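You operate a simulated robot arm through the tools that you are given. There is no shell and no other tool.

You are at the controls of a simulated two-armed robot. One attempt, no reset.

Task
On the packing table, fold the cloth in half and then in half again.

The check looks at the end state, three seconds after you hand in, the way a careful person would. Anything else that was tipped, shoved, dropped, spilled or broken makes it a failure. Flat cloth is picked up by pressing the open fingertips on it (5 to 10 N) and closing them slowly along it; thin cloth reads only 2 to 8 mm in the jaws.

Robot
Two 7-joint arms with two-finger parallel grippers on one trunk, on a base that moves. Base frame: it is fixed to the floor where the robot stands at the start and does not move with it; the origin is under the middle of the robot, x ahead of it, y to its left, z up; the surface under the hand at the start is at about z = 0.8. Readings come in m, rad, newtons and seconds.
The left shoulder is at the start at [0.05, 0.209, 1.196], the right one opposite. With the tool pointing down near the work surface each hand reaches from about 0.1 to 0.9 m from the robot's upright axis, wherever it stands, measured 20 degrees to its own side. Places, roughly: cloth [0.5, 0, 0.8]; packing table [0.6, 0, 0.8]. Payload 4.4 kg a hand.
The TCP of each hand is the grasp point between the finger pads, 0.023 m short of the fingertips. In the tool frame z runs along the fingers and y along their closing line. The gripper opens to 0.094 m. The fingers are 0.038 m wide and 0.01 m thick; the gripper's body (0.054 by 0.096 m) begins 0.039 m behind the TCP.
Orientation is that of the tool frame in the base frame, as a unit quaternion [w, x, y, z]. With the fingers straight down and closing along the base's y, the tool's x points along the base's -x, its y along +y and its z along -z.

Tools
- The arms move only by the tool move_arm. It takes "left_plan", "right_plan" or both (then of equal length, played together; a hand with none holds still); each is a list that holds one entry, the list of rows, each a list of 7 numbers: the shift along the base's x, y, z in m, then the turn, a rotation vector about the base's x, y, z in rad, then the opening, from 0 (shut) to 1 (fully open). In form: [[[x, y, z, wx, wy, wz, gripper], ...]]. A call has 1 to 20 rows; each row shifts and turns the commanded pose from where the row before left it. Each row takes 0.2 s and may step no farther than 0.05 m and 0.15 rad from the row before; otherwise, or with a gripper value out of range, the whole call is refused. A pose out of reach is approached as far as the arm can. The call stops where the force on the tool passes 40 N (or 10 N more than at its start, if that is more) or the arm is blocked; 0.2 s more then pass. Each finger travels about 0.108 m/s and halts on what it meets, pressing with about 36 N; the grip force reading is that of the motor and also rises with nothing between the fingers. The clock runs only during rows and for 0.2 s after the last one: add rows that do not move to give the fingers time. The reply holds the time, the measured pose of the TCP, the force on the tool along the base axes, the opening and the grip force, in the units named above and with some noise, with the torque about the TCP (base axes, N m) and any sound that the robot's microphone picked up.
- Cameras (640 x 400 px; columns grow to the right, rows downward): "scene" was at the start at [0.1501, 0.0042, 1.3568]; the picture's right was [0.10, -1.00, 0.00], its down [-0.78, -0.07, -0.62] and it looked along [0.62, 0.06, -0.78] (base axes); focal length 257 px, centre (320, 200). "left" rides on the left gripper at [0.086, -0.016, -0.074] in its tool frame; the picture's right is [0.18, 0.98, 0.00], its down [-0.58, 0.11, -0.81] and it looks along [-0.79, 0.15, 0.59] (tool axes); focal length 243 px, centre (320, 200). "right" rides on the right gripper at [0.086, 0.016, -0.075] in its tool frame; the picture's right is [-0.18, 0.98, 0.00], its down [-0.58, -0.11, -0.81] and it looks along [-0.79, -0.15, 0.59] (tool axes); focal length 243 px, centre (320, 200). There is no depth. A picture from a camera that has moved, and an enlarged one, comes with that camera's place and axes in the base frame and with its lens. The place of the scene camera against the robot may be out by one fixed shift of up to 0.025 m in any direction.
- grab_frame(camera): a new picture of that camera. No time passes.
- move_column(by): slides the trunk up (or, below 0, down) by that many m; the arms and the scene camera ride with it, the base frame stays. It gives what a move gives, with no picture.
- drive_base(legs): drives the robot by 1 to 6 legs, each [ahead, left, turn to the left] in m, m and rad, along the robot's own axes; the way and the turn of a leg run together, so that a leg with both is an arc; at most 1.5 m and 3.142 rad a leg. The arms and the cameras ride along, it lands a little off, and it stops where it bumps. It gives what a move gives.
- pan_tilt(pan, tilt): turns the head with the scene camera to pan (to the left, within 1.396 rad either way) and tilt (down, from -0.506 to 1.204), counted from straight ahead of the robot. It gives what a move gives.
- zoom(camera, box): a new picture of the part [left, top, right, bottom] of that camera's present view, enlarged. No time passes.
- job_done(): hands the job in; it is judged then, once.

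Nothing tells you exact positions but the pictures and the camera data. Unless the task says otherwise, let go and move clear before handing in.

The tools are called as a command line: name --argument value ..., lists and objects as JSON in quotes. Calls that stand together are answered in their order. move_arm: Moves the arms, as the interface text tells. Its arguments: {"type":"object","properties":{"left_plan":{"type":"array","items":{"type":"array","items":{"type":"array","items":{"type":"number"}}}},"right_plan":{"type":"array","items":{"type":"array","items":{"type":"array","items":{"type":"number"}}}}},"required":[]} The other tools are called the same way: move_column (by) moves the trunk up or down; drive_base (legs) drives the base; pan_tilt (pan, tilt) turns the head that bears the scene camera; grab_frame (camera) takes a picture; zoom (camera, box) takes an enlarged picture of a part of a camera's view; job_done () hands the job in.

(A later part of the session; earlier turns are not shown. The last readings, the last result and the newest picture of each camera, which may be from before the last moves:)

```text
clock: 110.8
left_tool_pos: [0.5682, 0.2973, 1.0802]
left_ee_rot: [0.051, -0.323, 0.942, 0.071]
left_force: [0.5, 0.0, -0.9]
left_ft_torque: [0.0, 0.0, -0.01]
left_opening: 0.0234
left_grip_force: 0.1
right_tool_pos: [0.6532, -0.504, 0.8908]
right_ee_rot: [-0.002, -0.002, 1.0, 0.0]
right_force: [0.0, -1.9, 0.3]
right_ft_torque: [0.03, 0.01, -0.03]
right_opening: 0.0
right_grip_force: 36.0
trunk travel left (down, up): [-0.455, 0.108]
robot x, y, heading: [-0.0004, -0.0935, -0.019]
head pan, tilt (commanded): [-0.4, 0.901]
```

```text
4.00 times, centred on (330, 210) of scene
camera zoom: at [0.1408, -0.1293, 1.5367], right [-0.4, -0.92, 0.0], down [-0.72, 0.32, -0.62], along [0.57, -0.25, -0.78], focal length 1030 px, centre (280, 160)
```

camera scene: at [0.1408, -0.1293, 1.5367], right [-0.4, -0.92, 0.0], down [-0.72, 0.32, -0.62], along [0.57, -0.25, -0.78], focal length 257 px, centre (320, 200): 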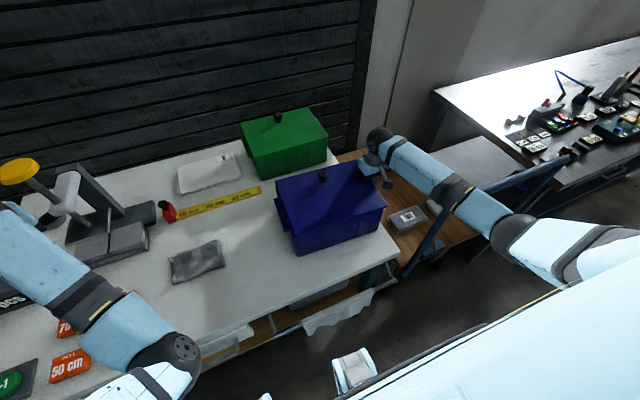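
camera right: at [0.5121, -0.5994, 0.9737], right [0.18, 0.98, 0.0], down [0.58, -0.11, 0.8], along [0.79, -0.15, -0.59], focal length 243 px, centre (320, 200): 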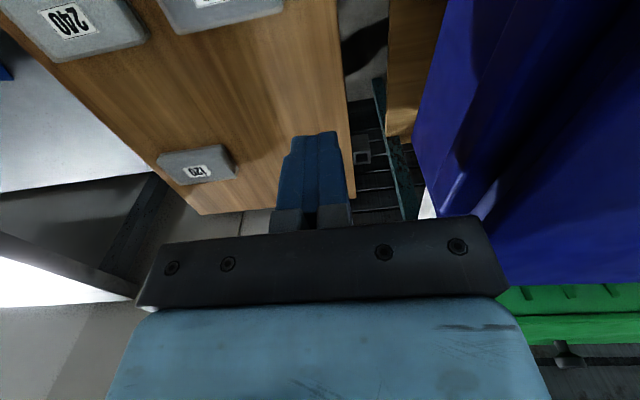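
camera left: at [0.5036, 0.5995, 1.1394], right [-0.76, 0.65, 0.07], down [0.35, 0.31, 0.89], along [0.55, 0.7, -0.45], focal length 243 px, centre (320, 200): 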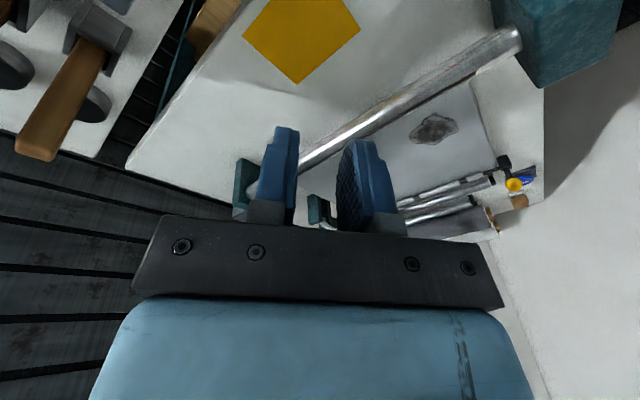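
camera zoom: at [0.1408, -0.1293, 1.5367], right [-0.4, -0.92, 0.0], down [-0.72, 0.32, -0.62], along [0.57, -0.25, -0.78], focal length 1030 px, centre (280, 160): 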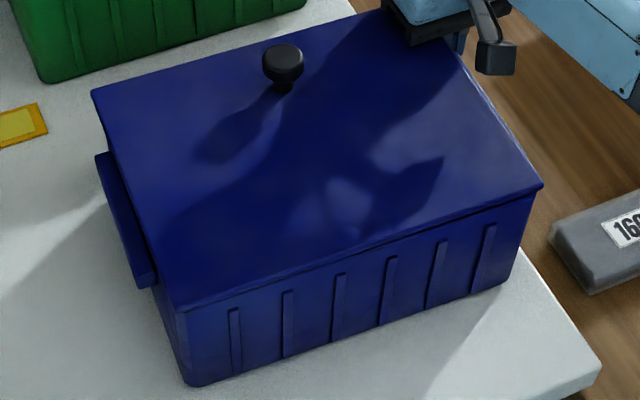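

That push slid the lid on the bin slightly, so there is some play in it. I'll push a bit more to see whether the bin follows.

move_arm --right_plan '[[[0, 0.005, 0, 0, 0, 0, 0], [0, 0.005, 0, 0, 0, 0, 0], [0, 0, 0, 0, 0, 0, 0]]]'

zoom --camera "scene" --box '[250, 160, 410, 260]'

grab_frame --camera "right"

```text
clock: 111.6
left_tool_pos: [0.5676, 0.2973, 1.0815]
left_ee_rot: [0.052, -0.323, 0.942, 0.071]
left_force: [-0.2, 0.5, -0.5]
left_ft_torque: [-0.03, -0.01, 0.0]
left_opening: 0.0237
left_grip_force: 0.1
right_tool_pos: [0.6519, -0.4945, 0.8919]
right_ee_rot: [-0.002, -0.001, 1.0, 0.001]
right_force: [0.2, -1.5, -0.1]
right_ft_torque: [0.02, 0.03, -0.04]
right_opening: 0.0
right_grip_force: 36.1
trunk travel left (down, up): [-0.455, 0.108]
robot x, y, heading: [-0.0034, -0.0884, -0.02]
head pan, tilt (commanded): [-0.4, 0.901]
```

```text
4.00 times, centred on (330, 210) of scene
camera zoom: at [0.1408, -0.1293, 1.5367], right [-0.4, -0.92, 0.0], down [-0.72, 0.32, -0.62], along [0.57, -0.25, -0.78], focal length 1030 px, centre (280, 160)
```

zoom: 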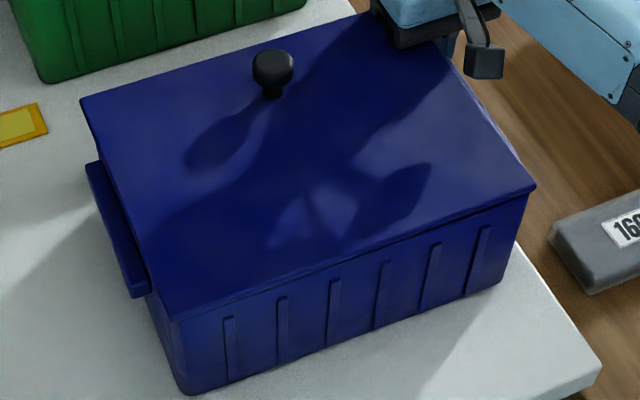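

```text
taken
camera right: at [0.565, -0.4787, 0.9668], right [0.18, 0.98, 0.0], down [0.58, -0.11, 0.8], along [0.79, -0.15, -0.59], focal length 243 px, centre (320, 200)
```

right: 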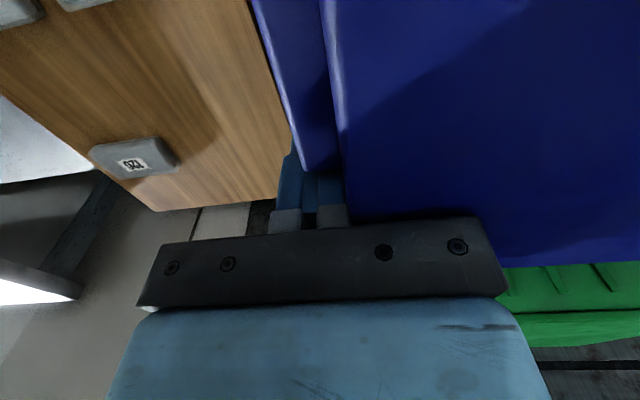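

The bin followed. It now needs about −3.6 cm in x and +1.4 cm in y. I'll retreat, go up and over, and come down behind it, in the gap before the green box, to push it back toward me.

move_arm --right_plan '[[[0, -0.012, 0, 0, 0, 0, 0], [0, -0.012, 0.01, 0, 0, 0, 0], [0, 0, 0.042, 0, 0, 0, 0], [0, 0, 0.042, 0, 0, 0, 0], [0, 0, 0.042, 0, 0, 0, 0], [0, 0, 0.042, 0, 0, 0, 0], [0.0172, 0.0357, 0, 0, 0, 0, 0], [0.0172, 0.0357, 0, 0, 0, 0, 0], [0.0172, 0.0357, 0, 0, 0, 0, 0], [0.0172, 0.0357, 0, 0, 0, 0, 0], [0.0172, 0.0357, 0, 0, 0, 0, 0], [0.0172, 0.0357, 0, 0, 0, 0, 0], [0, 0, 0, 0, 0, 0, 0]]]'

grab_frame --camera "scene"

grab_frame --camera "right"

```text
clock: 114.4
left_tool_pos: [0.5676, 0.295, 1.0805]
left_ee_rot: [0.051, -0.323, 0.942, 0.072]
left_force: [-0.2, -0.8, -0.6]
left_ft_torque: [-0.01, 0.01, -0.02]
left_opening: 0.0236
left_grip_force: 0.0
right_tool_pos: [0.7567, -0.3037, 1.0686]
right_ee_rot: [-0.002, -0.001, 1.0, 0.002]
right_force: [-1.3, 0.2, 0.8]
right_ft_torque: [0.06, 0.02, -0.03]
right_opening: 0.0
right_grip_force: 35.6
trunk travel left (down, up): [-0.455, 0.108]
robot x, y, heading: [-0.0043, -0.0949, -0.012]
head pan, tilt (commanded): [-0.4, 0.901]
```

```text
taken
camera scene: at [0.1404, -0.1304, 1.5367], right [-0.4, -0.92, 0.0], down [-0.72, 0.32, -0.62], along [0.57, -0.25, -0.78], focal length 257 px, centre (320, 200)
```

scene: 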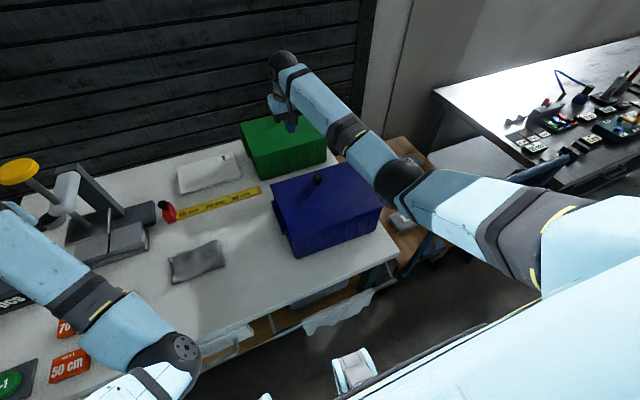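

```text
taken
camera right: at [0.6685, -0.2885, 1.1437], right [0.18, 0.98, 0.0], down [0.58, -0.11, 0.8], along [0.79, -0.15, -0.59], focal length 243 px, centre (320, 200)
```

right: 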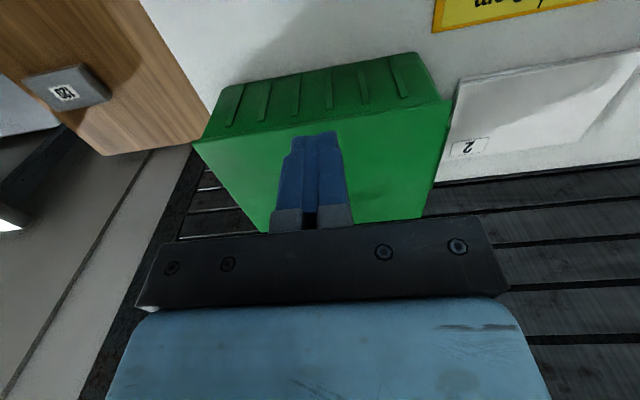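

The gap is clear: the green box face is at x≈0.83 and the blue lid's far edge at x≈0.69. I'll lower in between.

move_arm --right_plan '[[[0, 0, -0.035, 0, 0, 0, 0], [0, 0, -0.035, 0, 0, 0, 0], [0, 0, -0.035, 0, 0, 0, 0], [0, 0, -0.035, 0, 0, 0, 0], [0, 0, -0.034, 0, 0, 0, 0], [0, 0, 0, 0, 0, 0, 0]]]'

zoom --camera "scene" --box '[250, 110, 410, 260]'

grab_frame --camera "right"

```text
clock: 115.8
left_tool_pos: [0.5677, 0.2971, 1.0809]
left_ee_rot: [0.05, -0.323, 0.942, 0.072]
left_force: [-0.4, -0.6, 1.3]
left_ft_torque: [0.01, 0.01, 0.01]
left_opening: 0.0238
left_grip_force: 0.0
right_tool_pos: [0.7565, -0.3032, 0.8959]
right_ee_rot: [-0.002, -0.002, 1.0, 0.0]
right_force: [-0.1, 0.1, -0.6]
right_ft_torque: [0.02, 0.01, 0.02]
right_opening: 0.0002
right_grip_force: 35.5
trunk travel left (down, up): [-0.455, 0.108]
robot x, y, heading: [-0.0045, -0.0945, -0.019]
head pan, tilt (commanded): [-0.4, 0.901]
```

```text
2.67 times, centred on (330, 185) of scene
camera zoom: at [0.1405, -0.1292, 1.5367], right [-0.4, -0.92, 0.0], down [-0.72, 0.32, -0.62], along [0.57, -0.25, -0.78], focal length 686 px, centre (293, 240)
```

zoom: 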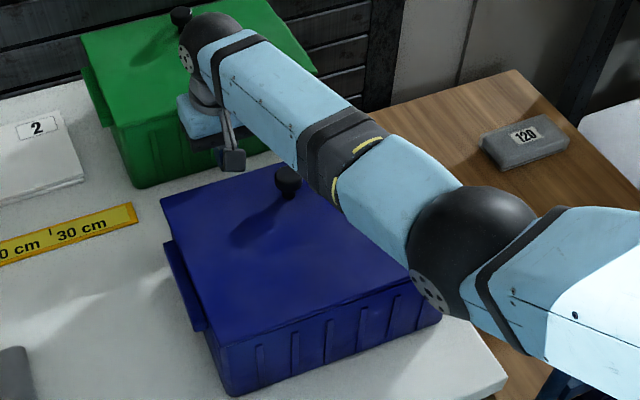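

```text
taken
camera right: at [0.6688, -0.2881, 0.9708], right [0.18, 0.98, 0.0], down [0.58, -0.11, 0.8], along [0.79, -0.15, -0.59], focal length 243 px, centre (320, 200)
```

right: 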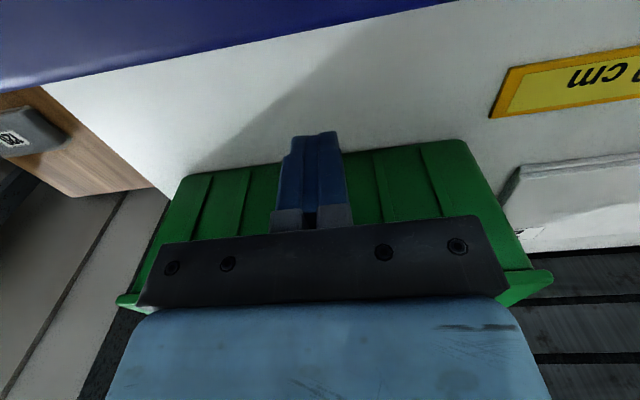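

The lid's far edge is at x≈0.686. I'll shift slightly to keep my camera clear of the knob, then push slowly toward me.

move_arm --right_plan '[[[-0.012, 0.006, -0.002, 0, 0, 0, 0], [-0.014, 0.006, -0.002, 0, 0, 0, 0], [-0.014, 0, 0, 0, 0, 0, 0], [-0.008, 0, 0, 0, 0, 0, 0], [-0.007, 0, 0, 0, 0, 0, 0], [-0.007, 0, 0, 0, 0, 0, 0], [-0.007, 0, 0, 0, 0, 0, 0], [0, 0, 0, 0, 0, 0, 0]]]'

zoom --camera "scene" --box '[250, 160, 410, 260]'

```text
clock: 117.6
left_tool_pos: [0.5669, 0.2969, 1.0801]
left_ee_rot: [0.051, -0.324, 0.942, 0.072]
left_force: [-0.1, 0.8, 0.1]
left_ft_torque: [-0.02, 0.0, -0.01]
left_opening: 0.0235
left_grip_force: 0.0
right_tool_pos: [0.6858, -0.2918, 0.8914]
right_ee_rot: [-0.002, -0.001, 1.0, -0.001]
right_force: [0.6, -0.4, -0.3]
right_ft_torque: [0.02, 0.0, 0.01]
right_opening: 0.0001
right_grip_force: 36.0
trunk travel left (down, up): [-0.455, 0.108]
robot x, y, heading: [-0.0041, -0.0919, -0.016]
head pan, tilt (commanded): [-0.4, 0.901]
```

```text
4.00 times, centred on (330, 210) of scene
camera zoom: at [0.1409, -0.1291, 1.5367], right [-0.4, -0.92, 0.0], down [-0.72, 0.32, -0.62], along [0.57, -0.25, -0.78], focal length 1030 px, centre (280, 160)
```

zoom: 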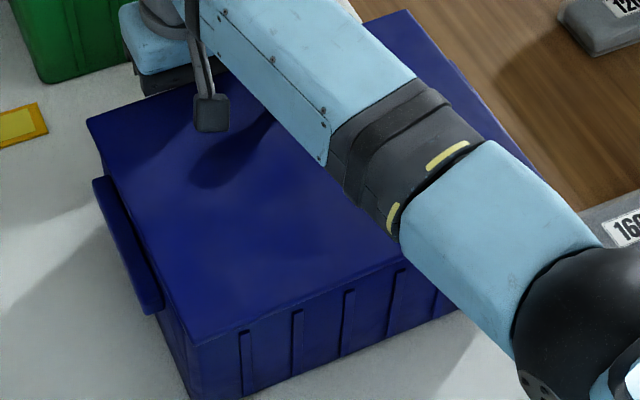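

zoom --camera "scene" --box '[250, 180, 410, 280]'

```text
4.00 times, centred on (330, 230) of scene
camera zoom: at [0.1409, -0.1291, 1.5367], right [-0.4, -0.92, 0.0], down [-0.72, 0.32, -0.62], along [0.57, -0.25, -0.78], focal length 1030 px, centre (280, 80)
```

zoom: 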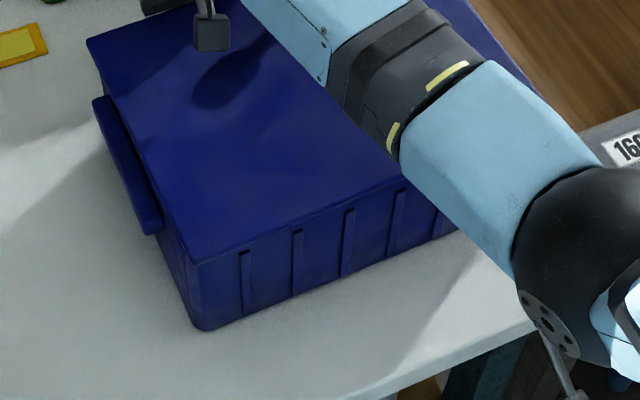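

Good: the bin is moving straight back, and its rotation is nearly out. Another 2.2 cm.

move_arm --right_plan '[[[-0.007, 0, 0, 0, 0, 0, 0], [-0.007, 0, 0, 0, 0, 0, 0], [-0.007, 0, 0, 0, 0, 0, 0], [0, 0, 0, 0, 0, 0, 0]]]'

zoom --camera "scene" --box '[250, 180, 410, 280]'

```text
clock: 118.6
left_tool_pos: [0.5668, 0.2977, 1.0791]
left_ee_rot: [0.051, -0.323, 0.942, 0.072]
left_force: [0.8, 0.6, -0.2]
left_ft_torque: [0.01, 0.02, 0.0]
left_opening: 0.0233
left_grip_force: 0.2
right_tool_pos: [0.6675, -0.2924, 0.892]
right_ee_rot: [-0.002, 0.0, 1.0, 0.0]
right_force: [0.1, 0.1, -0.4]
right_ft_torque: [-0.05, -0.01, 0.0]
right_opening: 0.0
right_grip_force: 36.2
trunk travel left (down, up): [-0.455, 0.108]
robot x, y, heading: [0.002, -0.0891, -0.018]
head pan, tilt (commanded): [-0.4, 0.901]
```

```text
4.00 times, centred on (330, 230) of scene
camera zoom: at [0.1409, -0.1291, 1.5367], right [-0.4, -0.92, 0.0], down [-0.72, 0.32, -0.62], along [0.57, -0.25, -0.78], focal length 1030 px, centre (280, 80)
```

zoom: 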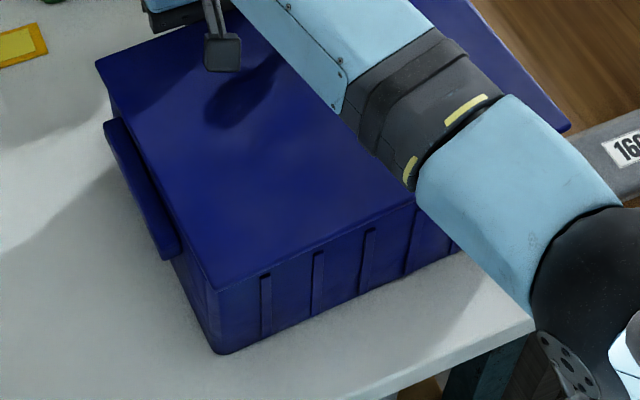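

The bin now needs about +2 cm in y and a slight clockwise turn. I'll go back over to its right side, this time pushing nearer the front end on the bin's own side handle.

move_arm --right_plan '[[[0.012, 0, 0, 0, 0, 0, 0], [0.012, 0, 0.01, 0, 0, 0, 0], [0, 0, 0.042, 0, 0, 0, 0], [0, 0, 0.042, 0, 0, 0, 0], [0, 0, 0.042, 0, 0, 0, 0], [0, 0, 0.04, 0, 0, 0, 0], [-0.0234, -0.0335, 0, 0, 0, 0, 0], [-0.0234, -0.0335, 0, 0, 0, 0, 0], [-0.0234, -0.0335, 0, 0, 0, 0, 0], [-0.0234, -0.0335, 0, 0, 0, 0, 0], [-0.0234, -0.0335, 0, 0, 0, 0, 0], [-0.0234, -0.0335, 0, 0, 0, 0, 0], [-0.0234, -0.0335, 0, 0, 0, 0, 0], [-0.0234, -0.0335, 0, 0, 0, 0, 0], [0, 0, 0, 0, 0, 0, 0]]]'

grab_frame --camera "right"

zoom --camera "scene" --box '[230, 130, 430, 280]'

```text
clock: 121.8
left_tool_pos: [0.5695, 0.2984, 1.078]
left_ee_rot: [0.05, -0.323, 0.943, 0.071]
left_force: [0.2, 0.6, 0.7]
left_ft_torque: [-0.04, 0.0, 0.0]
left_opening: 0.0234
left_grip_force: 0.1
right_tool_pos: [0.503, -0.5626, 1.0673]
right_ee_rot: [-0.002, -0.001, 1.0, 0.0]
right_force: [0.1, 0.6, -0.1]
right_ft_torque: [-0.02, 0.04, -0.02]
right_opening: 0.0
right_grip_force: 35.8
trunk travel left (down, up): [-0.455, 0.108]
robot x, y, heading: [-0.0055, -0.0921, -0.009]
head pan, tilt (commanded): [-0.4, 0.901]
```

```text
taken
camera right: at [0.4152, -0.5458, 1.1428], right [0.18, 0.98, 0.0], down [0.58, -0.11, 0.8], along [0.79, -0.15, -0.59], focal length 243 px, centre (320, 200)
```

right: 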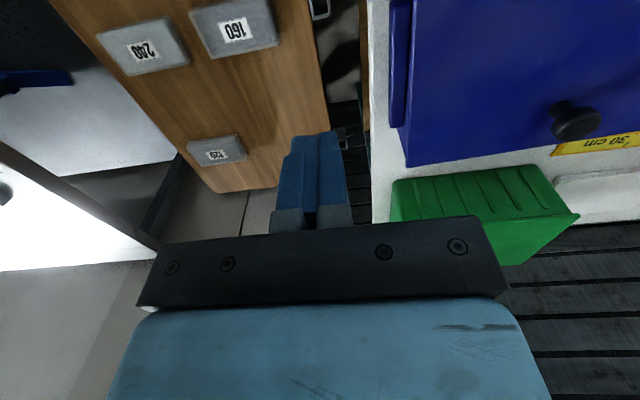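

```text
2.67 times, centred on (330, 205) of scene
camera zoom: at [0.1418, -0.1282, 1.5366], right [-0.4, -0.92, 0.0], down [-0.72, 0.32, -0.62], along [0.57, -0.25, -0.78], focal length 686 px, centre (293, 187)
```

zoom: 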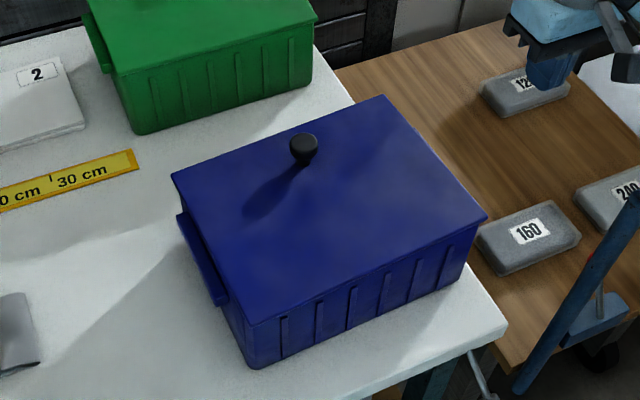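

The bin is fully back on the table. It still needs about +1.7 cm in y, −1.2 cm in x and −0.05 rad of turn. I'll lower beside the front part of its right side and push.

move_arm --right_plan '[[[-0.014, 0, -0.035, 0, 0, 0, 0], [0, 0, -0.035, 0, 0, 0, 0], [0, 0, -0.035, 0, 0, 0, 0], [0, 0, -0.035, 0, 0, 0, 0], [0, 0, -0.034, 0, 0, 0, 0], [0, 0.012, 0, 0, 0, 0, 0], [0, 0.012, 0, 0, 0, 0, 0], [0, 0.012, 0, 0, 0, 0, 0], [0, 0.006, 0, 0, 0, 0, 0], [0, 0.006, 0, 0, 0, 0, 0], [0, 0, 0, 0, 0, 0, 0]]]'

zoom --camera "scene" --box '[230, 130, 430, 280]'

grab_frame --camera "right"

```text
clock: 124.2
left_tool_pos: [0.5673, 0.2971, 1.08]
left_ee_rot: [0.051, -0.323, 0.942, 0.071]
left_force: [0.0, 0.2, -0.3]
left_ft_torque: [0.03, -0.01, -0.01]
left_opening: 0.0236
left_grip_force: 0.1
right_tool_pos: [0.4879, -0.5136, 0.8942]
right_ee_rot: [-0.002, -0.001, 1.0, 0.001]
right_force: [0.5, -3.1, 0.2]
right_ft_torque: [0.01, -0.02, -0.03]
right_opening: 0.0
right_grip_force: 36.2
trunk travel left (down, up): [-0.455, 0.108]
robot x, y, heading: [-0.0012, -0.0926, -0.012]
head pan, tilt (commanded): [-0.4, 0.901]
```

```text
2.67 times, centred on (330, 205) of scene
camera zoom: at [0.1407, -0.1295, 1.5367], right [-0.4, -0.92, 0.0], down [-0.72, 0.32, -0.62], along [0.57, -0.25, -0.78], focal length 686 px, centre (293, 187)
```

zoom: 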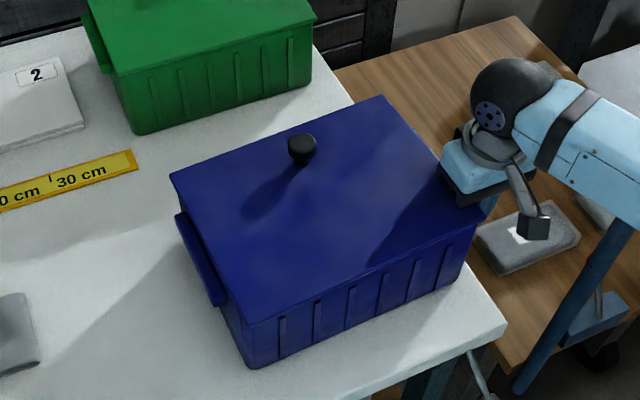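

```text
taken
camera right: at [0.4006, -0.4975, 0.9688], right [0.18, 0.98, 0.0], down [0.58, -0.11, 0.8], along [0.79, -0.15, -0.59], focal length 243 px, centre (320, 200)
```

right: 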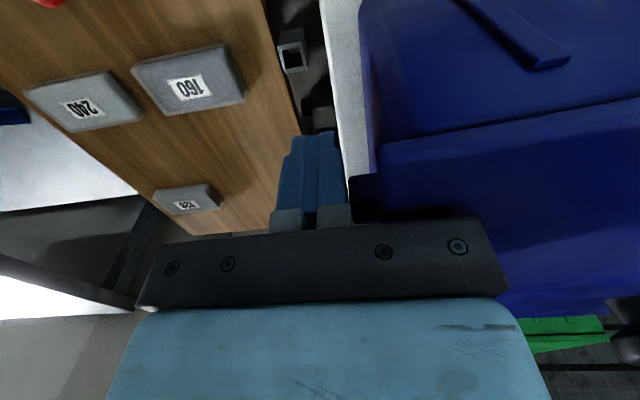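

move_arm --right_plan '[[[0, 0.006, 0, 0, 0, 0, 0], [0, 0.006, 0, 0, 0, 0, 0], [0, 0.005, 0, 0, 0, 0, 0], [0, 0, 0, 0, 0, 0, 0]]]'

zoom --camera "scene" --box '[230, 130, 430, 280]'

```text
clock: 125.2
left_tool_pos: [0.5672, 0.2966, 1.0813]
left_ee_rot: [0.051, -0.322, 0.943, 0.071]
left_force: [-1.0, 0.0, -0.2]
left_ft_torque: [0.01, 0.02, -0.01]
left_opening: 0.0232
left_grip_force: 0.1
right_tool_pos: [0.488, -0.4958, 0.893]
right_ee_rot: [-0.002, -0.001, 1.0, 0.0]
right_force: [1.0, -2.0, -0.6]
right_ft_torque: [0.02, 0.02, 0.01]
right_opening: 0.0001
right_grip_force: 36.2
trunk travel left (down, up): [-0.455, 0.108]
robot x, y, heading: [-0.0039, -0.094, -0.021]
head pan, tilt (commanded): [-0.4, 0.901]
```

```text
2.67 times, centred on (330, 205) of scene
camera zoom: at [0.1408, -0.1294, 1.5367], right [-0.4, -0.92, 0.0], down [-0.72, 0.32, -0.62], along [0.57, -0.25, -0.78], focal length 686 px, centre (293, 187)
```

zoom: 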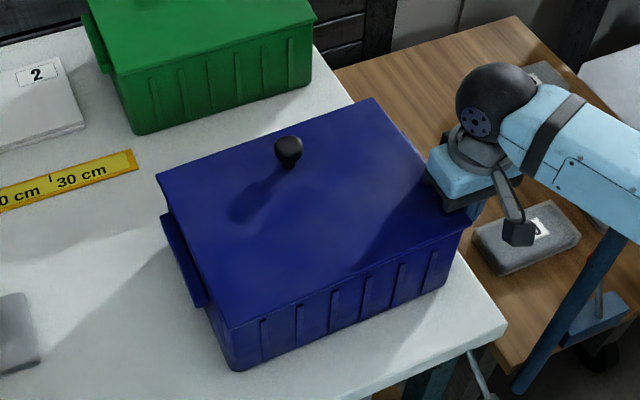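

move_arm --right_plan '[[[0, -0.015, 0, 0, 0, 0, 0], [0, -0.015, 0.01, 0, 0, 0, 0], [0, 0, 0.042, 0, 0, 0, 0], [0, 0, 0.042, 0, 0, 0, 0], [0, 0, 0.042, 0, 0, 0, 0], [0, 0, 0.042, 0, 0, 0, 0], [0, 0, 0, 0, 0, 0, 0]]]'

zoom --camera "scene" --box '[256, 160, 400, 280]'

grab_frame --camera "right"

```text
clock: 126.8
left_tool_pos: [0.5693, 0.2963, 1.0811]
left_ee_rot: [0.051, -0.322, 0.943, 0.072]
left_force: [-0.3, 0.0, -0.8]
left_ft_torque: [0.02, 0.0, -0.02]
left_opening: 0.0233
left_grip_force: 0.0
right_tool_pos: [0.4867, -0.5247, 1.072]
right_ee_rot: [-0.002, -0.001, 1.0, -0.001]
right_force: [1.0, -0.2, -0.5]
right_ft_torque: [-0.03, 0.01, 0.02]
right_opening: 0.0001
right_grip_force: 36.5
trunk travel left (down, up): [-0.455, 0.108]
robot x, y, heading: [-0.0037, -0.0963, -0.013]
head pan, tilt (commanded): [-0.4, 0.901]
```

```text
3.33 times, centred on (328, 220) of scene
camera zoom: at [0.1408, -0.1294, 1.5367], right [-0.4, -0.92, 0.0], down [-0.72, 0.32, -0.62], along [0.57, -0.25, -0.78], focal length 858 px, centre (293, 133)
```

zoom: 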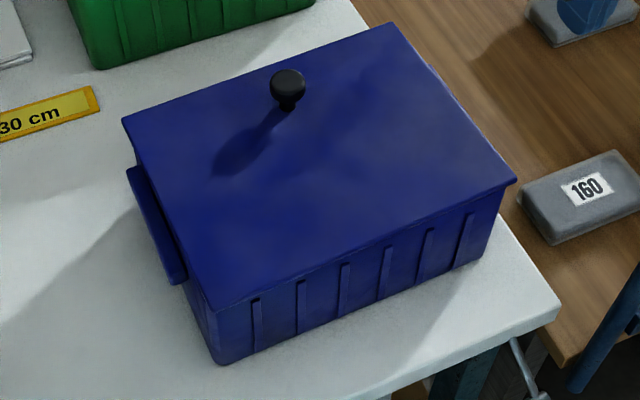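

```text
taken
camera right: at [0.4001, -0.5098, 1.1473], right [0.18, 0.98, 0.0], down [0.58, -0.11, 0.8], along [0.79, -0.15, -0.59], focal length 243 px, centre (320, 200)
```

right: 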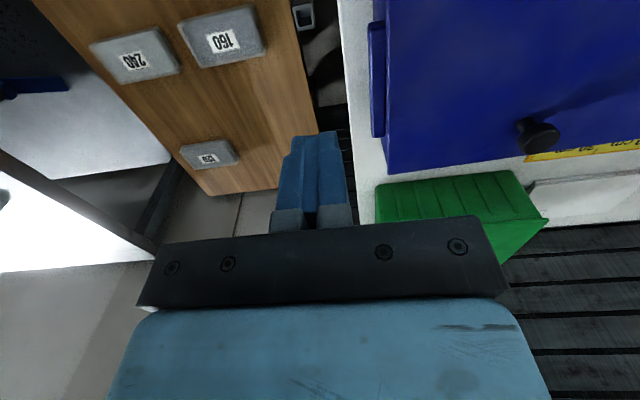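

The bin is within a few millimetres. The lid is turned about 2° and both need about 1 cm toward me. One more gentle push from behind, near the right end, will fix both.

move_arm --right_plan '[[[0.034, 0.0136, 0, 0, 0, 0, 0], [0.034, 0.0136, 0, 0, 0, 0, 0], [0.034, 0.0136, 0, 0, 0, 0, 0], [0.034, 0.0136, 0, 0, 0, 0, 0], [0.034, 0.0136, 0, 0, 0, 0, 0], [0.034, 0.0136, 0, 0, 0, 0, 0], [0.034, 0.0136, 0, 0, 0, 0, 0], [0, 0, -0.035, 0, 0, 0, 0], [0, 0, -0.036, 0, 0, 0, 0], [0, 0, -0.036, 0, 0, 0, 0], [0, 0, -0.036, 0, 0, 0, 0], [0, 0, -0.036, 0, 0, 0, 0], [0, 0, 0, 0, 0, 0, 0]]]'

grab_frame --camera "right"

```text
clock: 129.6
left_tool_pos: [0.5676, 0.2981, 1.0802]
left_ee_rot: [0.051, -0.323, 0.942, 0.072]
left_force: [-0.7, -0.6, -0.7]
left_ft_torque: [0.02, 0.0, 0.02]
left_opening: 0.0236
left_grip_force: 0.0
right_tool_pos: [0.7273, -0.4304, 0.8944]
right_ee_rot: [-0.001, 0.0, 1.0, -0.001]
right_force: [-0.8, -0.8, 0.0]
right_ft_torque: [-0.03, 0.03, -0.01]
right_opening: 0.0
right_grip_force: 35.9
trunk travel left (down, up): [-0.455, 0.108]
robot x, y, heading: [-0.0038, -0.0919, -0.013]
head pan, tilt (commanded): [-0.4, 0.901]
```

```text
taken
camera right: at [0.6395, -0.4148, 0.9683], right [0.18, 0.98, 0.0], down [0.58, -0.11, 0.8], along [0.79, -0.15, -0.59], focal length 243 px, centre (320, 200)
```

right: 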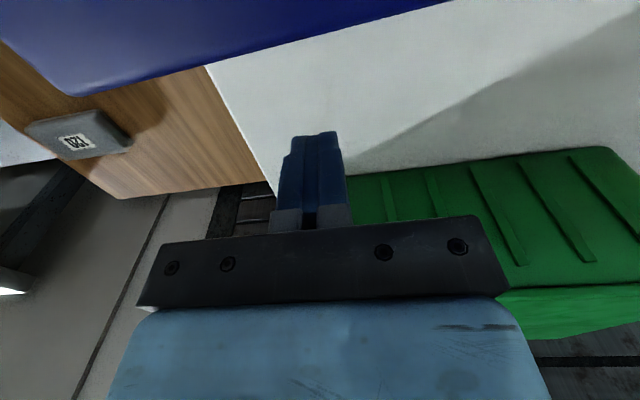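

move_arm --right_plan '[[[-0.014, 0, -0.001, 0, 0, 0, 0], [-0.014, 0, 0, 0, 0, 0, 0], [-0.014, 0, 0, 0, 0, 0, 0], [-0.006, 0, 0, 0, 0, 0, 0], [-0.006, 0, 0, 0, 0, 0, 0], [-0.005, 0, 0, 0, 0, 0, 0], [0, 0, 0, 0, 0, 0, 0]]]'

zoom --camera "scene" --box '[256, 160, 400, 280]'

```text
clock: 131.2
left_tool_pos: [0.5676, 0.2975, 1.0799]
left_ee_rot: [0.051, -0.323, 0.943, 0.07]
left_force: [0.8, -0.3, 0.0]
left_ft_torque: [-0.01, 0.0, 0.01]
left_opening: 0.0233
left_grip_force: 0.1
right_tool_pos: [0.6669, -0.431, 0.8936]
right_ee_rot: [-0.001, 0.0, 1.0, 0.0]
right_force: [0.8, -0.4, 0.8]
right_ft_torque: [-0.01, 0.0, -0.03]
right_opening: 0.0
right_grip_force: 35.9
trunk travel left (down, up): [-0.455, 0.108]
robot x, y, heading: [-0.0027, -0.0979, -0.017]
head pan, tilt (commanded): [-0.4, 0.901]
```

```text
3.33 times, centred on (328, 220) of scene
camera zoom: at [0.1409, -0.1291, 1.5367], right [-0.4, -0.92, 0.0], down [-0.72, 0.32, -0.62], along [0.57, -0.25, -0.78], focal length 858 px, centre (293, 133)
```

zoom: 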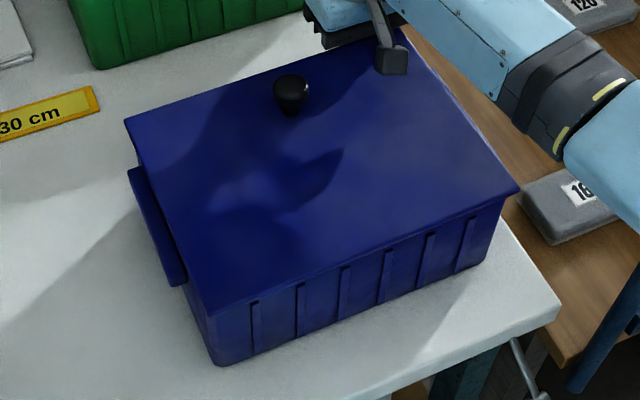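

move_arm --right_plan '[[[-0.005, 0, 0, 0, 0, 0, 0], [-0.005, 0, 0, 0, 0, 0, 0], [0, 0, 0, 0, 0, 0, 0]]]'

zoom --camera "scene" --box '[256, 160, 400, 280]'

```text
clock: 132.0
left_tool_pos: [0.567, 0.2978, 1.0807]
left_ee_rot: [0.051, -0.322, 0.943, 0.072]
left_force: [0.5, 0.7, -0.4]
left_ft_torque: [-0.02, 0.01, 0.01]
left_opening: 0.0234
left_grip_force: 0.0
right_tool_pos: [0.6587, -0.4301, 0.8933]
right_ee_rot: [-0.001, -0.002, 1.0, 0.0]
right_force: [1.0, 0.4, 0.1]
right_ft_torque: [0.01, -0.05, 0.01]
right_opening: 0.0
right_grip_force: 35.5
trunk travel left (down, up): [-0.455, 0.108]
robot x, y, heading: [-0.002, -0.0947, -0.015]
head pan, tilt (commanded): [-0.4, 0.901]
```

```text
3.33 times, centred on (328, 220) of scene
camera zoom: at [0.141, -0.1291, 1.5367], right [-0.4, -0.92, 0.0], down [-0.72, 0.32, -0.62], along [0.57, -0.25, -0.78], focal length 858 px, centre (293, 133)
```

zoom: 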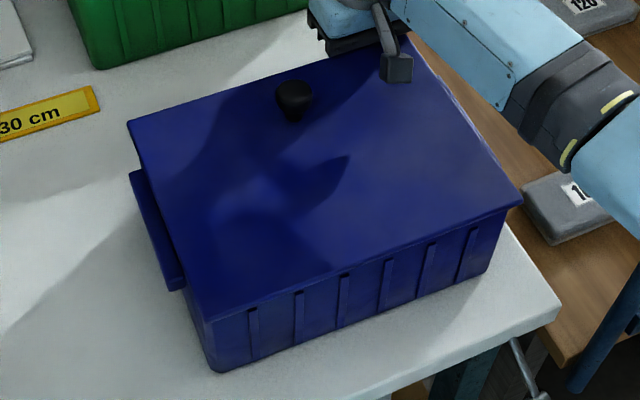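

move_arm --right_plan '[[[0.012, 0, 0, 0, 0, 0, 0], [0.012, 0, 0.01, 0, 0, 0, 0], [0, 0, 0.042, 0, 0, 0, 0], [0, 0, 0.042, 0, 0, 0, 0], [0, 0, 0.042, 0, 0, 0, 0], [0, 0, 0.042, 0, 0, 0, 0], [-0.0229, 0.035, 0, 0, 0, 0, 0], [-0.0229, 0.035, 0, 0, 0, 0, 0], [-0.0229, 0.035, 0, 0, 0, 0, 0], [-0.0229, 0.035, 0, 0, 0, 0, 0], [-0.0229, 0.035, 0, 0, 0, 0, 0], [-0.0229, 0.035, 0, 0, 0, 0, 0], [-0.0229, 0.035, 0, 0, 0, 0, 0], [-0.0229, 0.035, 0, 0, 0, 0, 0], [-0.0229, 0.035, 0, 0, 0, 0, 0], [-0.0229, 0.035, 0, 0, 0, 0, 0], [0, 0, 0, 0, 0, 0, 0]]]'

grab_frame --camera "right"

zoom --camera "scene" --box '[256, 160, 400, 280]'

```text
clock: 135.6
left_tool_pos: [0.5689, 0.2969, 1.0812]
left_ee_rot: [0.052, -0.322, 0.942, 0.072]
left_force: [1.1, 0.0, 0.5]
left_ft_torque: [0.04, 0.01, 0.0]
left_opening: 0.0235
left_grip_force: 0.0
right_tool_pos: [0.4483, -0.0805, 1.069]
right_ee_rot: [-0.002, -0.001, 1.0, 0.0]
right_force: [0.3, -0.3, 0.3]
right_ft_torque: [0.0, -0.05, 0.0]
right_opening: 0.0
right_grip_force: 36.2
trunk travel left (down, up): [-0.455, 0.108]
robot x, y, heading: [-0.0042, -0.0936, -0.018]
head pan, tilt (commanded): [-0.4, 0.901]
```

```text
taken
camera right: at [0.3623, -0.0645, 1.1441], right [0.18, 0.98, 0.0], down [0.58, -0.11, 0.8], along [0.79, -0.15, -0.59], focal length 243 px, centre (320, 200)
```

right: 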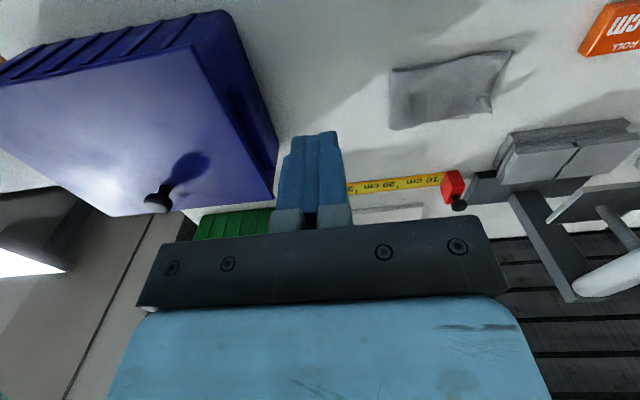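

```text
3.33 times, centred on (328, 220) of scene
camera zoom: at [0.141, -0.13, 1.5366], right [-0.4, -0.92, 0.0], down [-0.72, 0.32, -0.62], along [0.57, -0.25, -0.78], focal length 858 px, centre (293, 133)
```

zoom: 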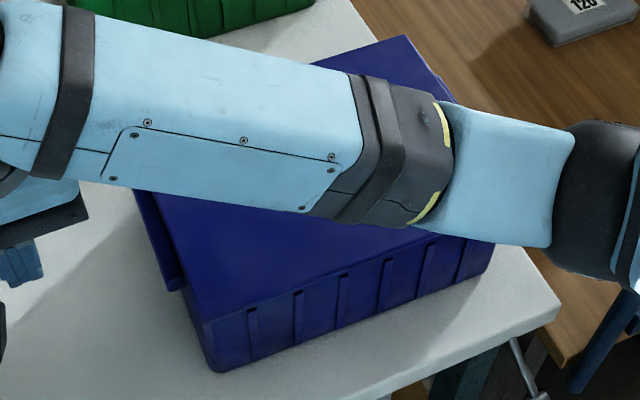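

zoom --camera "right" --box '[140, 0, 380, 150]'

zoom --camera "right" --box '[0, 0, 320, 220]'

```text
2.67 times, centred on (260, 75) of right
camera zoom: at [0.3623, -0.0645, 1.1441], right [0.18, 0.98, 0.0], down [0.58, -0.11, 0.8], along [0.79, -0.15, -0.59], focal length 647 px, centre (480, 533)
```

zoom: 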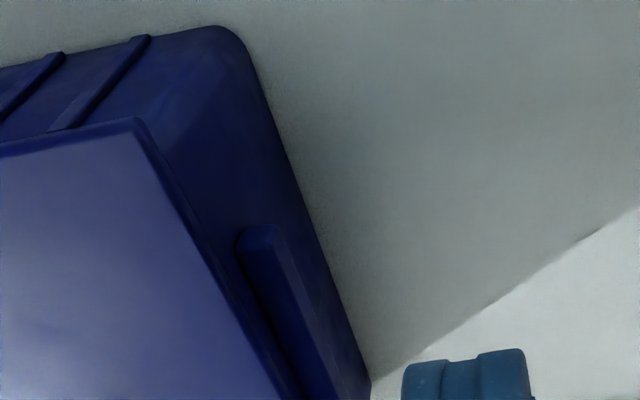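

```text
1.82 times, centred on (160, 110) of right
camera zoom: at [0.3623, -0.0645, 1.1441], right [0.18, 0.98, 0.0], down [0.58, -0.11, 0.8], along [0.79, -0.15, -0.59], focal length 441 px, centre (611, 364)
```

zoom: 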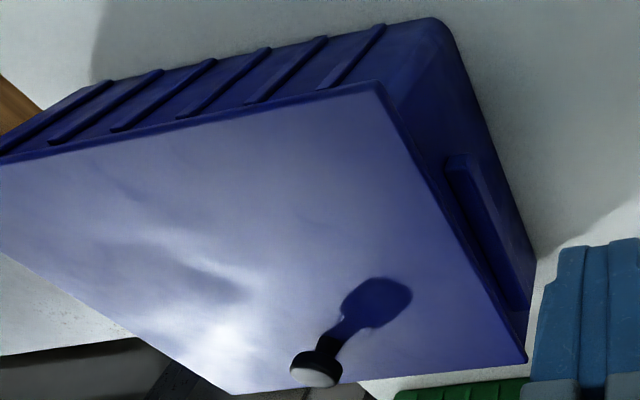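

The bin's position is within 3 mm of the original but it is turned about −0.04 rad. I'll correct it with a tilted-fingertip push on the right end of its front wall, below the lid.

move_arm --right_plan '[[[-0.0108, -0.036, 0, 0, -0.06, 0, 0], [-0.0108, -0.036, 0, 0, -0.06, 0, 0], [-0.0108, -0.036, 0, 0, -0.06, 0, 0], [-0.0108, -0.036, 0, 0, -0.06, 0, 0], [-0.0108, -0.036, 0, 0, -0.06, 0, 0], [-0.0108, -0.036, 0, 0, -0.06, 0, 0], [-0.0108, -0.036, 0, 0, -0.06, 0, 0], [-0.0108, -0.036, 0, 0, -0.06, 0, 0], [-0.0108, -0.036, 0, 0, -0.06, 0, 0], [-0.0108, -0.036, 0, 0, -0.06, 0, 0], [0, 0, 0, 0, 0, 0, 0]]]'

grab_frame --camera "scene"

grab_frame --camera "right"

```text
clock: 138.0
left_tool_pos: [0.5666, 0.2984, 1.08]
left_ee_rot: [0.052, -0.323, 0.942, 0.072]
left_force: [0.8, 0.2, -0.3]
left_ft_torque: [0.0, 0.0, -0.02]
left_opening: 0.0234
left_grip_force: 0.0
right_tool_pos: [0.3569, -0.4419, 1.0626]
right_ee_rot: [0.295, -0.002, 0.956, 0.0]
right_force: [-0.3, 0.6, -0.9]
right_ft_torque: [0.01, 0.02, -0.04]
right_opening: 0.0
right_grip_force: 36.3
right hand out of reach, approached as far as the arm can: row 9, 10
trunk travel left (down, up): [-0.455, 0.108]
robot x, y, heading: [-0.0001, -0.0973, -0.016]
head pan, tilt (commanded): [-0.4, 0.901]
```

```text
taken
camera scene: at [0.1415, -0.1285, 1.5366], right [-0.4, -0.92, 0.0], down [-0.72, 0.32, -0.62], along [0.57, -0.25, -0.78], focal length 257 px, centre (320, 200)
```

scene: 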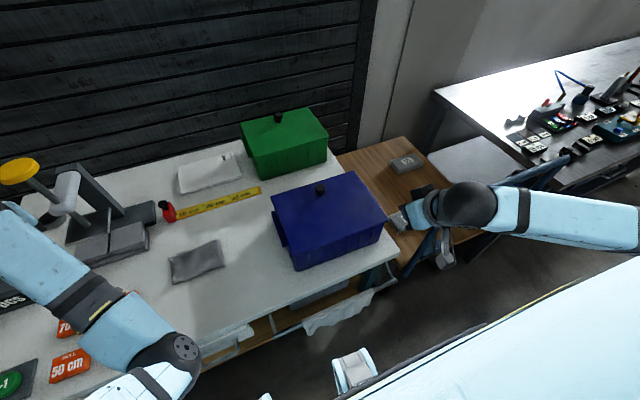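

```text
taken
camera right: at [0.2428, -0.4268, 1.0754], right [0.15, 0.98, 0.1], down [0.03, -0.11, 0.99], along [0.99, -0.15, -0.04], focal length 243 px, centre (320, 200)
```

right: 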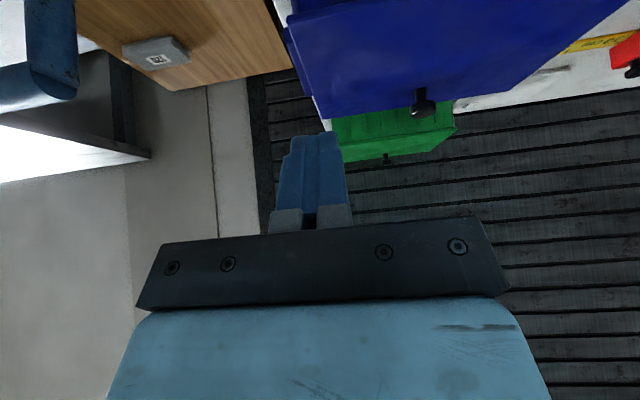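

Reaching in front of the bin would bring my forearm near the cart handle, so I'll use two small counter-pushes at opposite ends of the side walls instead. First I'll return to vertical, over the bin to its left side.

move_arm --right_plan '[[[0.0118, 0.0322, 0.002, 0, 0.06, 0, 0], [0.0118, 0.0322, 0.001, 0, 0.06, 0, 0], [0.0118, 0.0322, 0.001, 0, 0.06, 0, 0], [0.0118, 0.0322, 0.001, 0, 0.06, 0, 0], [0.0118, 0.0322, 0.001, 0, 0.06, 0, 0], [0.0118, 0.0322, 0.001, 0, 0.06, 0, 0], [0.0118, 0.0322, 0, 0, 0.06, 0, 0], [0.0118, 0.0322, 0, 0, 0.06, 0, 0], [0.0118, 0.0322, 0, 0, 0.06, 0, 0], [0.0118, 0.0322, 0, 0, 0.06, 0, 0], [0, 0, 0, 0, 0, 0, 0]]]'

drive_base --legs '[[0, 0.1, 0.015]]'

grab_frame --camera "scene"

grab_frame --camera "right"

```text
clock: 140.4
left_tool_pos: [0.5665, 0.2963, 1.0811]
left_ee_rot: [0.052, -0.322, 0.942, 0.071]
left_force: [-0.3, 0.6, 0.5]
left_ft_torque: [0.04, -0.01, 0.0]
left_opening: 0.0233
left_grip_force: 0.0
right_tool_pos: [0.4777, -0.1215, 1.066]
right_ee_rot: [-0.003, -0.001, 1.0, 0.001]
right_force: [-0.3, -0.8, 0.4]
right_ft_torque: [0.02, 0.0, 0.0]
right_opening: 0.0002
right_grip_force: 36.5
trunk travel left (down, up): [-0.455, 0.108]
robot x, y, heading: [-0.0013, -0.0933, -0.015]
head pan, tilt (commanded): [-0.4, 0.901]
```

```text
clock: 141.9
left_tool_pos: [0.5614, 0.4067, 1.08]
left_ee_rot: [0.051, -0.331, 0.94, 0.073]
left_force: [-0.3, -0.6, 0.0]
left_ft_torque: [0.0, -0.04, -0.02]
left_opening: 0.0234
left_grip_force: 0.1
right_tool_pos: [0.4771, -0.0123, 1.066]
right_ee_rot: [-0.002, -0.009, 1.0, 0.0]
right_force: [-0.3, 1.2, 0.4]
right_ft_torque: [-0.02, -0.02, 0.0]
right_opening: 0.0
right_grip_force: 35.9
trunk travel left (down, up): [-0.455, 0.108]
robot x, y, heading: [0.0002, 0.0065, 0.002]
head pan, tilt (commanded): [-0.4, 0.901]
```

```text
taken
camera scene: at [0.142, -0.0265, 1.5367], right [-0.39, -0.92, 0.0], down [-0.72, 0.3, -0.62], along [0.57, -0.24, -0.78], focal length 257 px, centre (320, 200)
```

scene: 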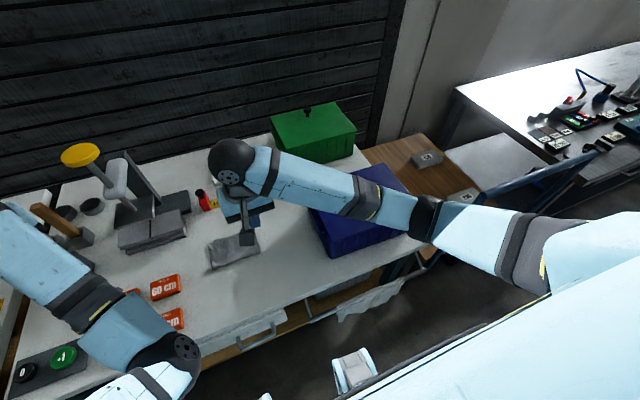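

```text
taken
camera right: at [0.3908, 0.0021, 1.1423], right [0.17, 0.99, 0.0], down [0.59, -0.1, 0.8], along [0.79, -0.13, -0.59], focal length 243 px, centre (320, 200)
```

right: 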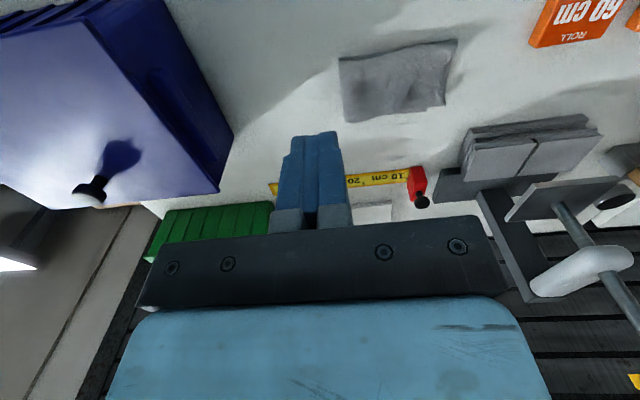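

drive_base --legs '[[0, 0.2, 0]]'

move_arm --right_plan '[[[0, -0.04, 0, 0, 0, 0, 0], [0, -0.04, 0, 0, 0, 0, 0], [0, -0.04, 0, 0, 0, 0, 0], [0, -0.04, 0, 0, 0, 0, 0], [0, -0.04, 0, 0, 0, 0, 0], [0, -0.04, 0, 0, 0, 0, 0], [0, -0.04, 0, 0, 0, 0, 0], [0, -0.03, 0, 0, 0, 0, 0], [0, 0, 0, 0, 0, 0, 0]]]'

grab_frame --camera "right"

grab_frame --camera "scene"

```text
clock: 144.3
left_tool_pos: [0.5611, 0.6087, 1.0806]
left_ee_rot: [0.05, -0.331, 0.939, 0.071]
left_force: [-0.9, 0.3, 0.5]
left_ft_torque: [-0.03, 0.03, 0.01]
left_opening: 0.0236
left_grip_force: 0.1
right_tool_pos: [0.478, 0.1899, 1.0662]
right_ee_rot: [-0.002, -0.009, 1.0, 0.0]
right_force: [-0.7, 0.0, 0.0]
right_ft_torque: [-0.03, 0.0, 0.02]
right_opening: 0.0001
right_grip_force: 36.8
trunk travel left (down, up): [-0.455, 0.108]
robot x, y, heading: [-0.0004, 0.2053, 0.005]
head pan, tilt (commanded): [-0.4, 0.901]
```

```text
clock: 146.3
left_tool_pos: [0.5615, 0.609, 1.0801]
left_ee_rot: [0.051, -0.331, 0.939, 0.072]
left_force: [0.3, 1.0, 0.1]
left_ft_torque: [0.03, -0.01, 0.01]
left_opening: 0.0234
left_grip_force: 0.1
right_tool_pos: [0.4777, -0.1194, 1.0661]
right_ee_rot: [-0.001, -0.009, 1.0, -0.001]
right_force: [-0.4, -0.2, -0.9]
right_ft_torque: [0.0, 0.02, 0.03]
right_opening: 0.0
right_grip_force: 35.7
trunk travel left (down, up): [-0.455, 0.108]
robot x, y, heading: [-0.0048, 0.2047, -0.002]
head pan, tilt (commanded): [-0.4, 0.901]
```

```text
taken
camera right: at [0.3903, -0.1054, 1.1415], right [0.16, 0.99, 0.0], down [0.59, -0.1, 0.8], along [0.79, -0.13, -0.59], focal length 243 px, centre (320, 200)
```

right: 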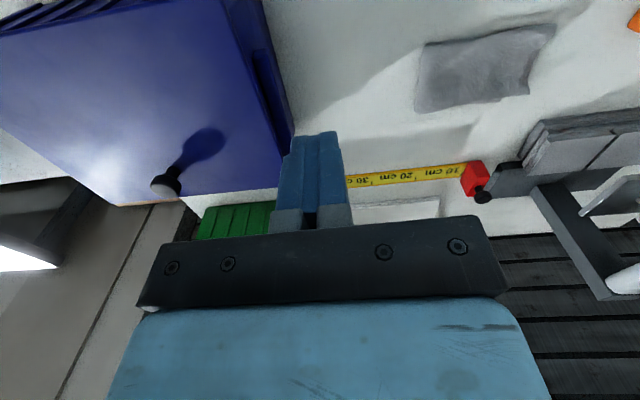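

```text
taken
camera scene: at [0.1419, 0.1755, 1.5367], right [-0.39, -0.92, 0.0], down [-0.72, 0.3, -0.62], along [0.57, -0.24, -0.78], focal length 257 px, centre (320, 200)
```

scene: 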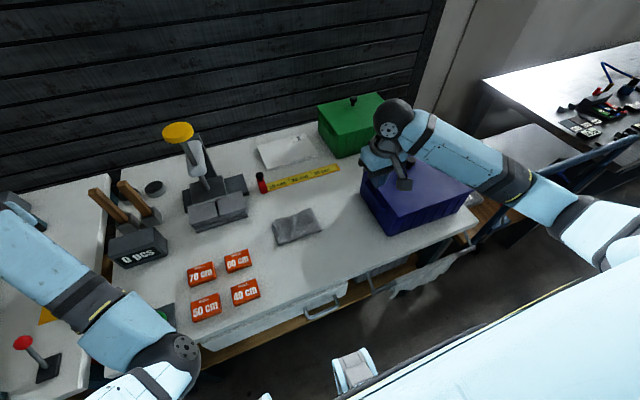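

zoom --camera "right" --box '[150, 0, 390, 150]'

move_arm --right_plan '[[[-0.004, 0, -0.034, 0, 0, -0.009, 0], [0, 0, -0.035, 0, 0, -0.009, 0], [0, 0, -0.035, 0, 0, 0, 0], [0, 0, -0.035, 0, 0, 0, 0], [0, 0, -0.034, 0, 0, 0, 0], [0, 0, 0, 0, 0, 0, 0]]]'

grab_frame --camera "right"

```text
2.67 times, centred on (270, 75) of right
camera zoom: at [0.3903, -0.1054, 1.1415], right [0.16, 0.99, 0.0], down [0.59, -0.1, 0.8], along [0.79, -0.13, -0.59], focal length 647 px, centre (453, 533)
```

zoom: 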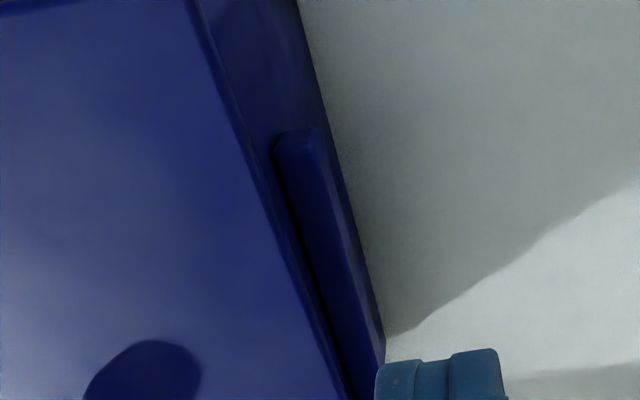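

```text
clock: 147.7
left_tool_pos: [0.5619, 0.6097, 1.0807]
left_ee_rot: [0.052, -0.331, 0.94, 0.072]
left_force: [0.1, 0.4, -0.8]
left_ft_torque: [-0.01, -0.03, 0.03]
left_opening: 0.0233
left_grip_force: 0.1
right_tool_pos: [0.472, -0.1199, 0.8931]
right_ee_rot: [-0.002, -0.001, 1.0, -0.001]
right_force: [0.8, 0.7, -0.3]
right_ft_torque: [0.01, -0.01, 0.0]
right_opening: 0.0
right_grip_force: 35.7
trunk travel left (down, up): [-0.455, 0.108]
robot x, y, heading: [-0.0024, 0.2053, 0.004]
head pan, tilt (commanded): [-0.4, 0.901]
```

```text
taken
camera right: at [0.3859, -0.1038, 0.9689], right [0.18, 0.98, 0.0], down [0.58, -0.11, 0.8], along [0.79, -0.15, -0.59], focal length 243 px, centre (320, 200)
```

right: 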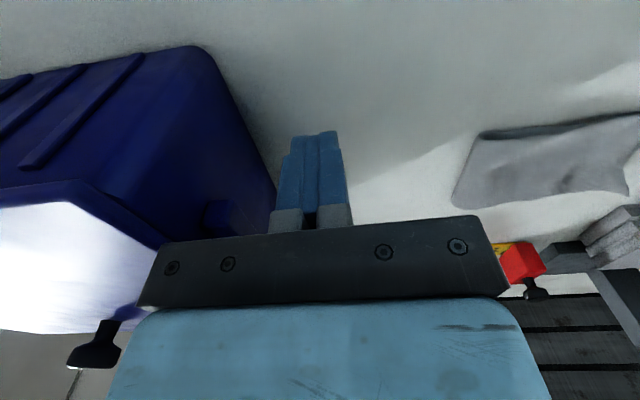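

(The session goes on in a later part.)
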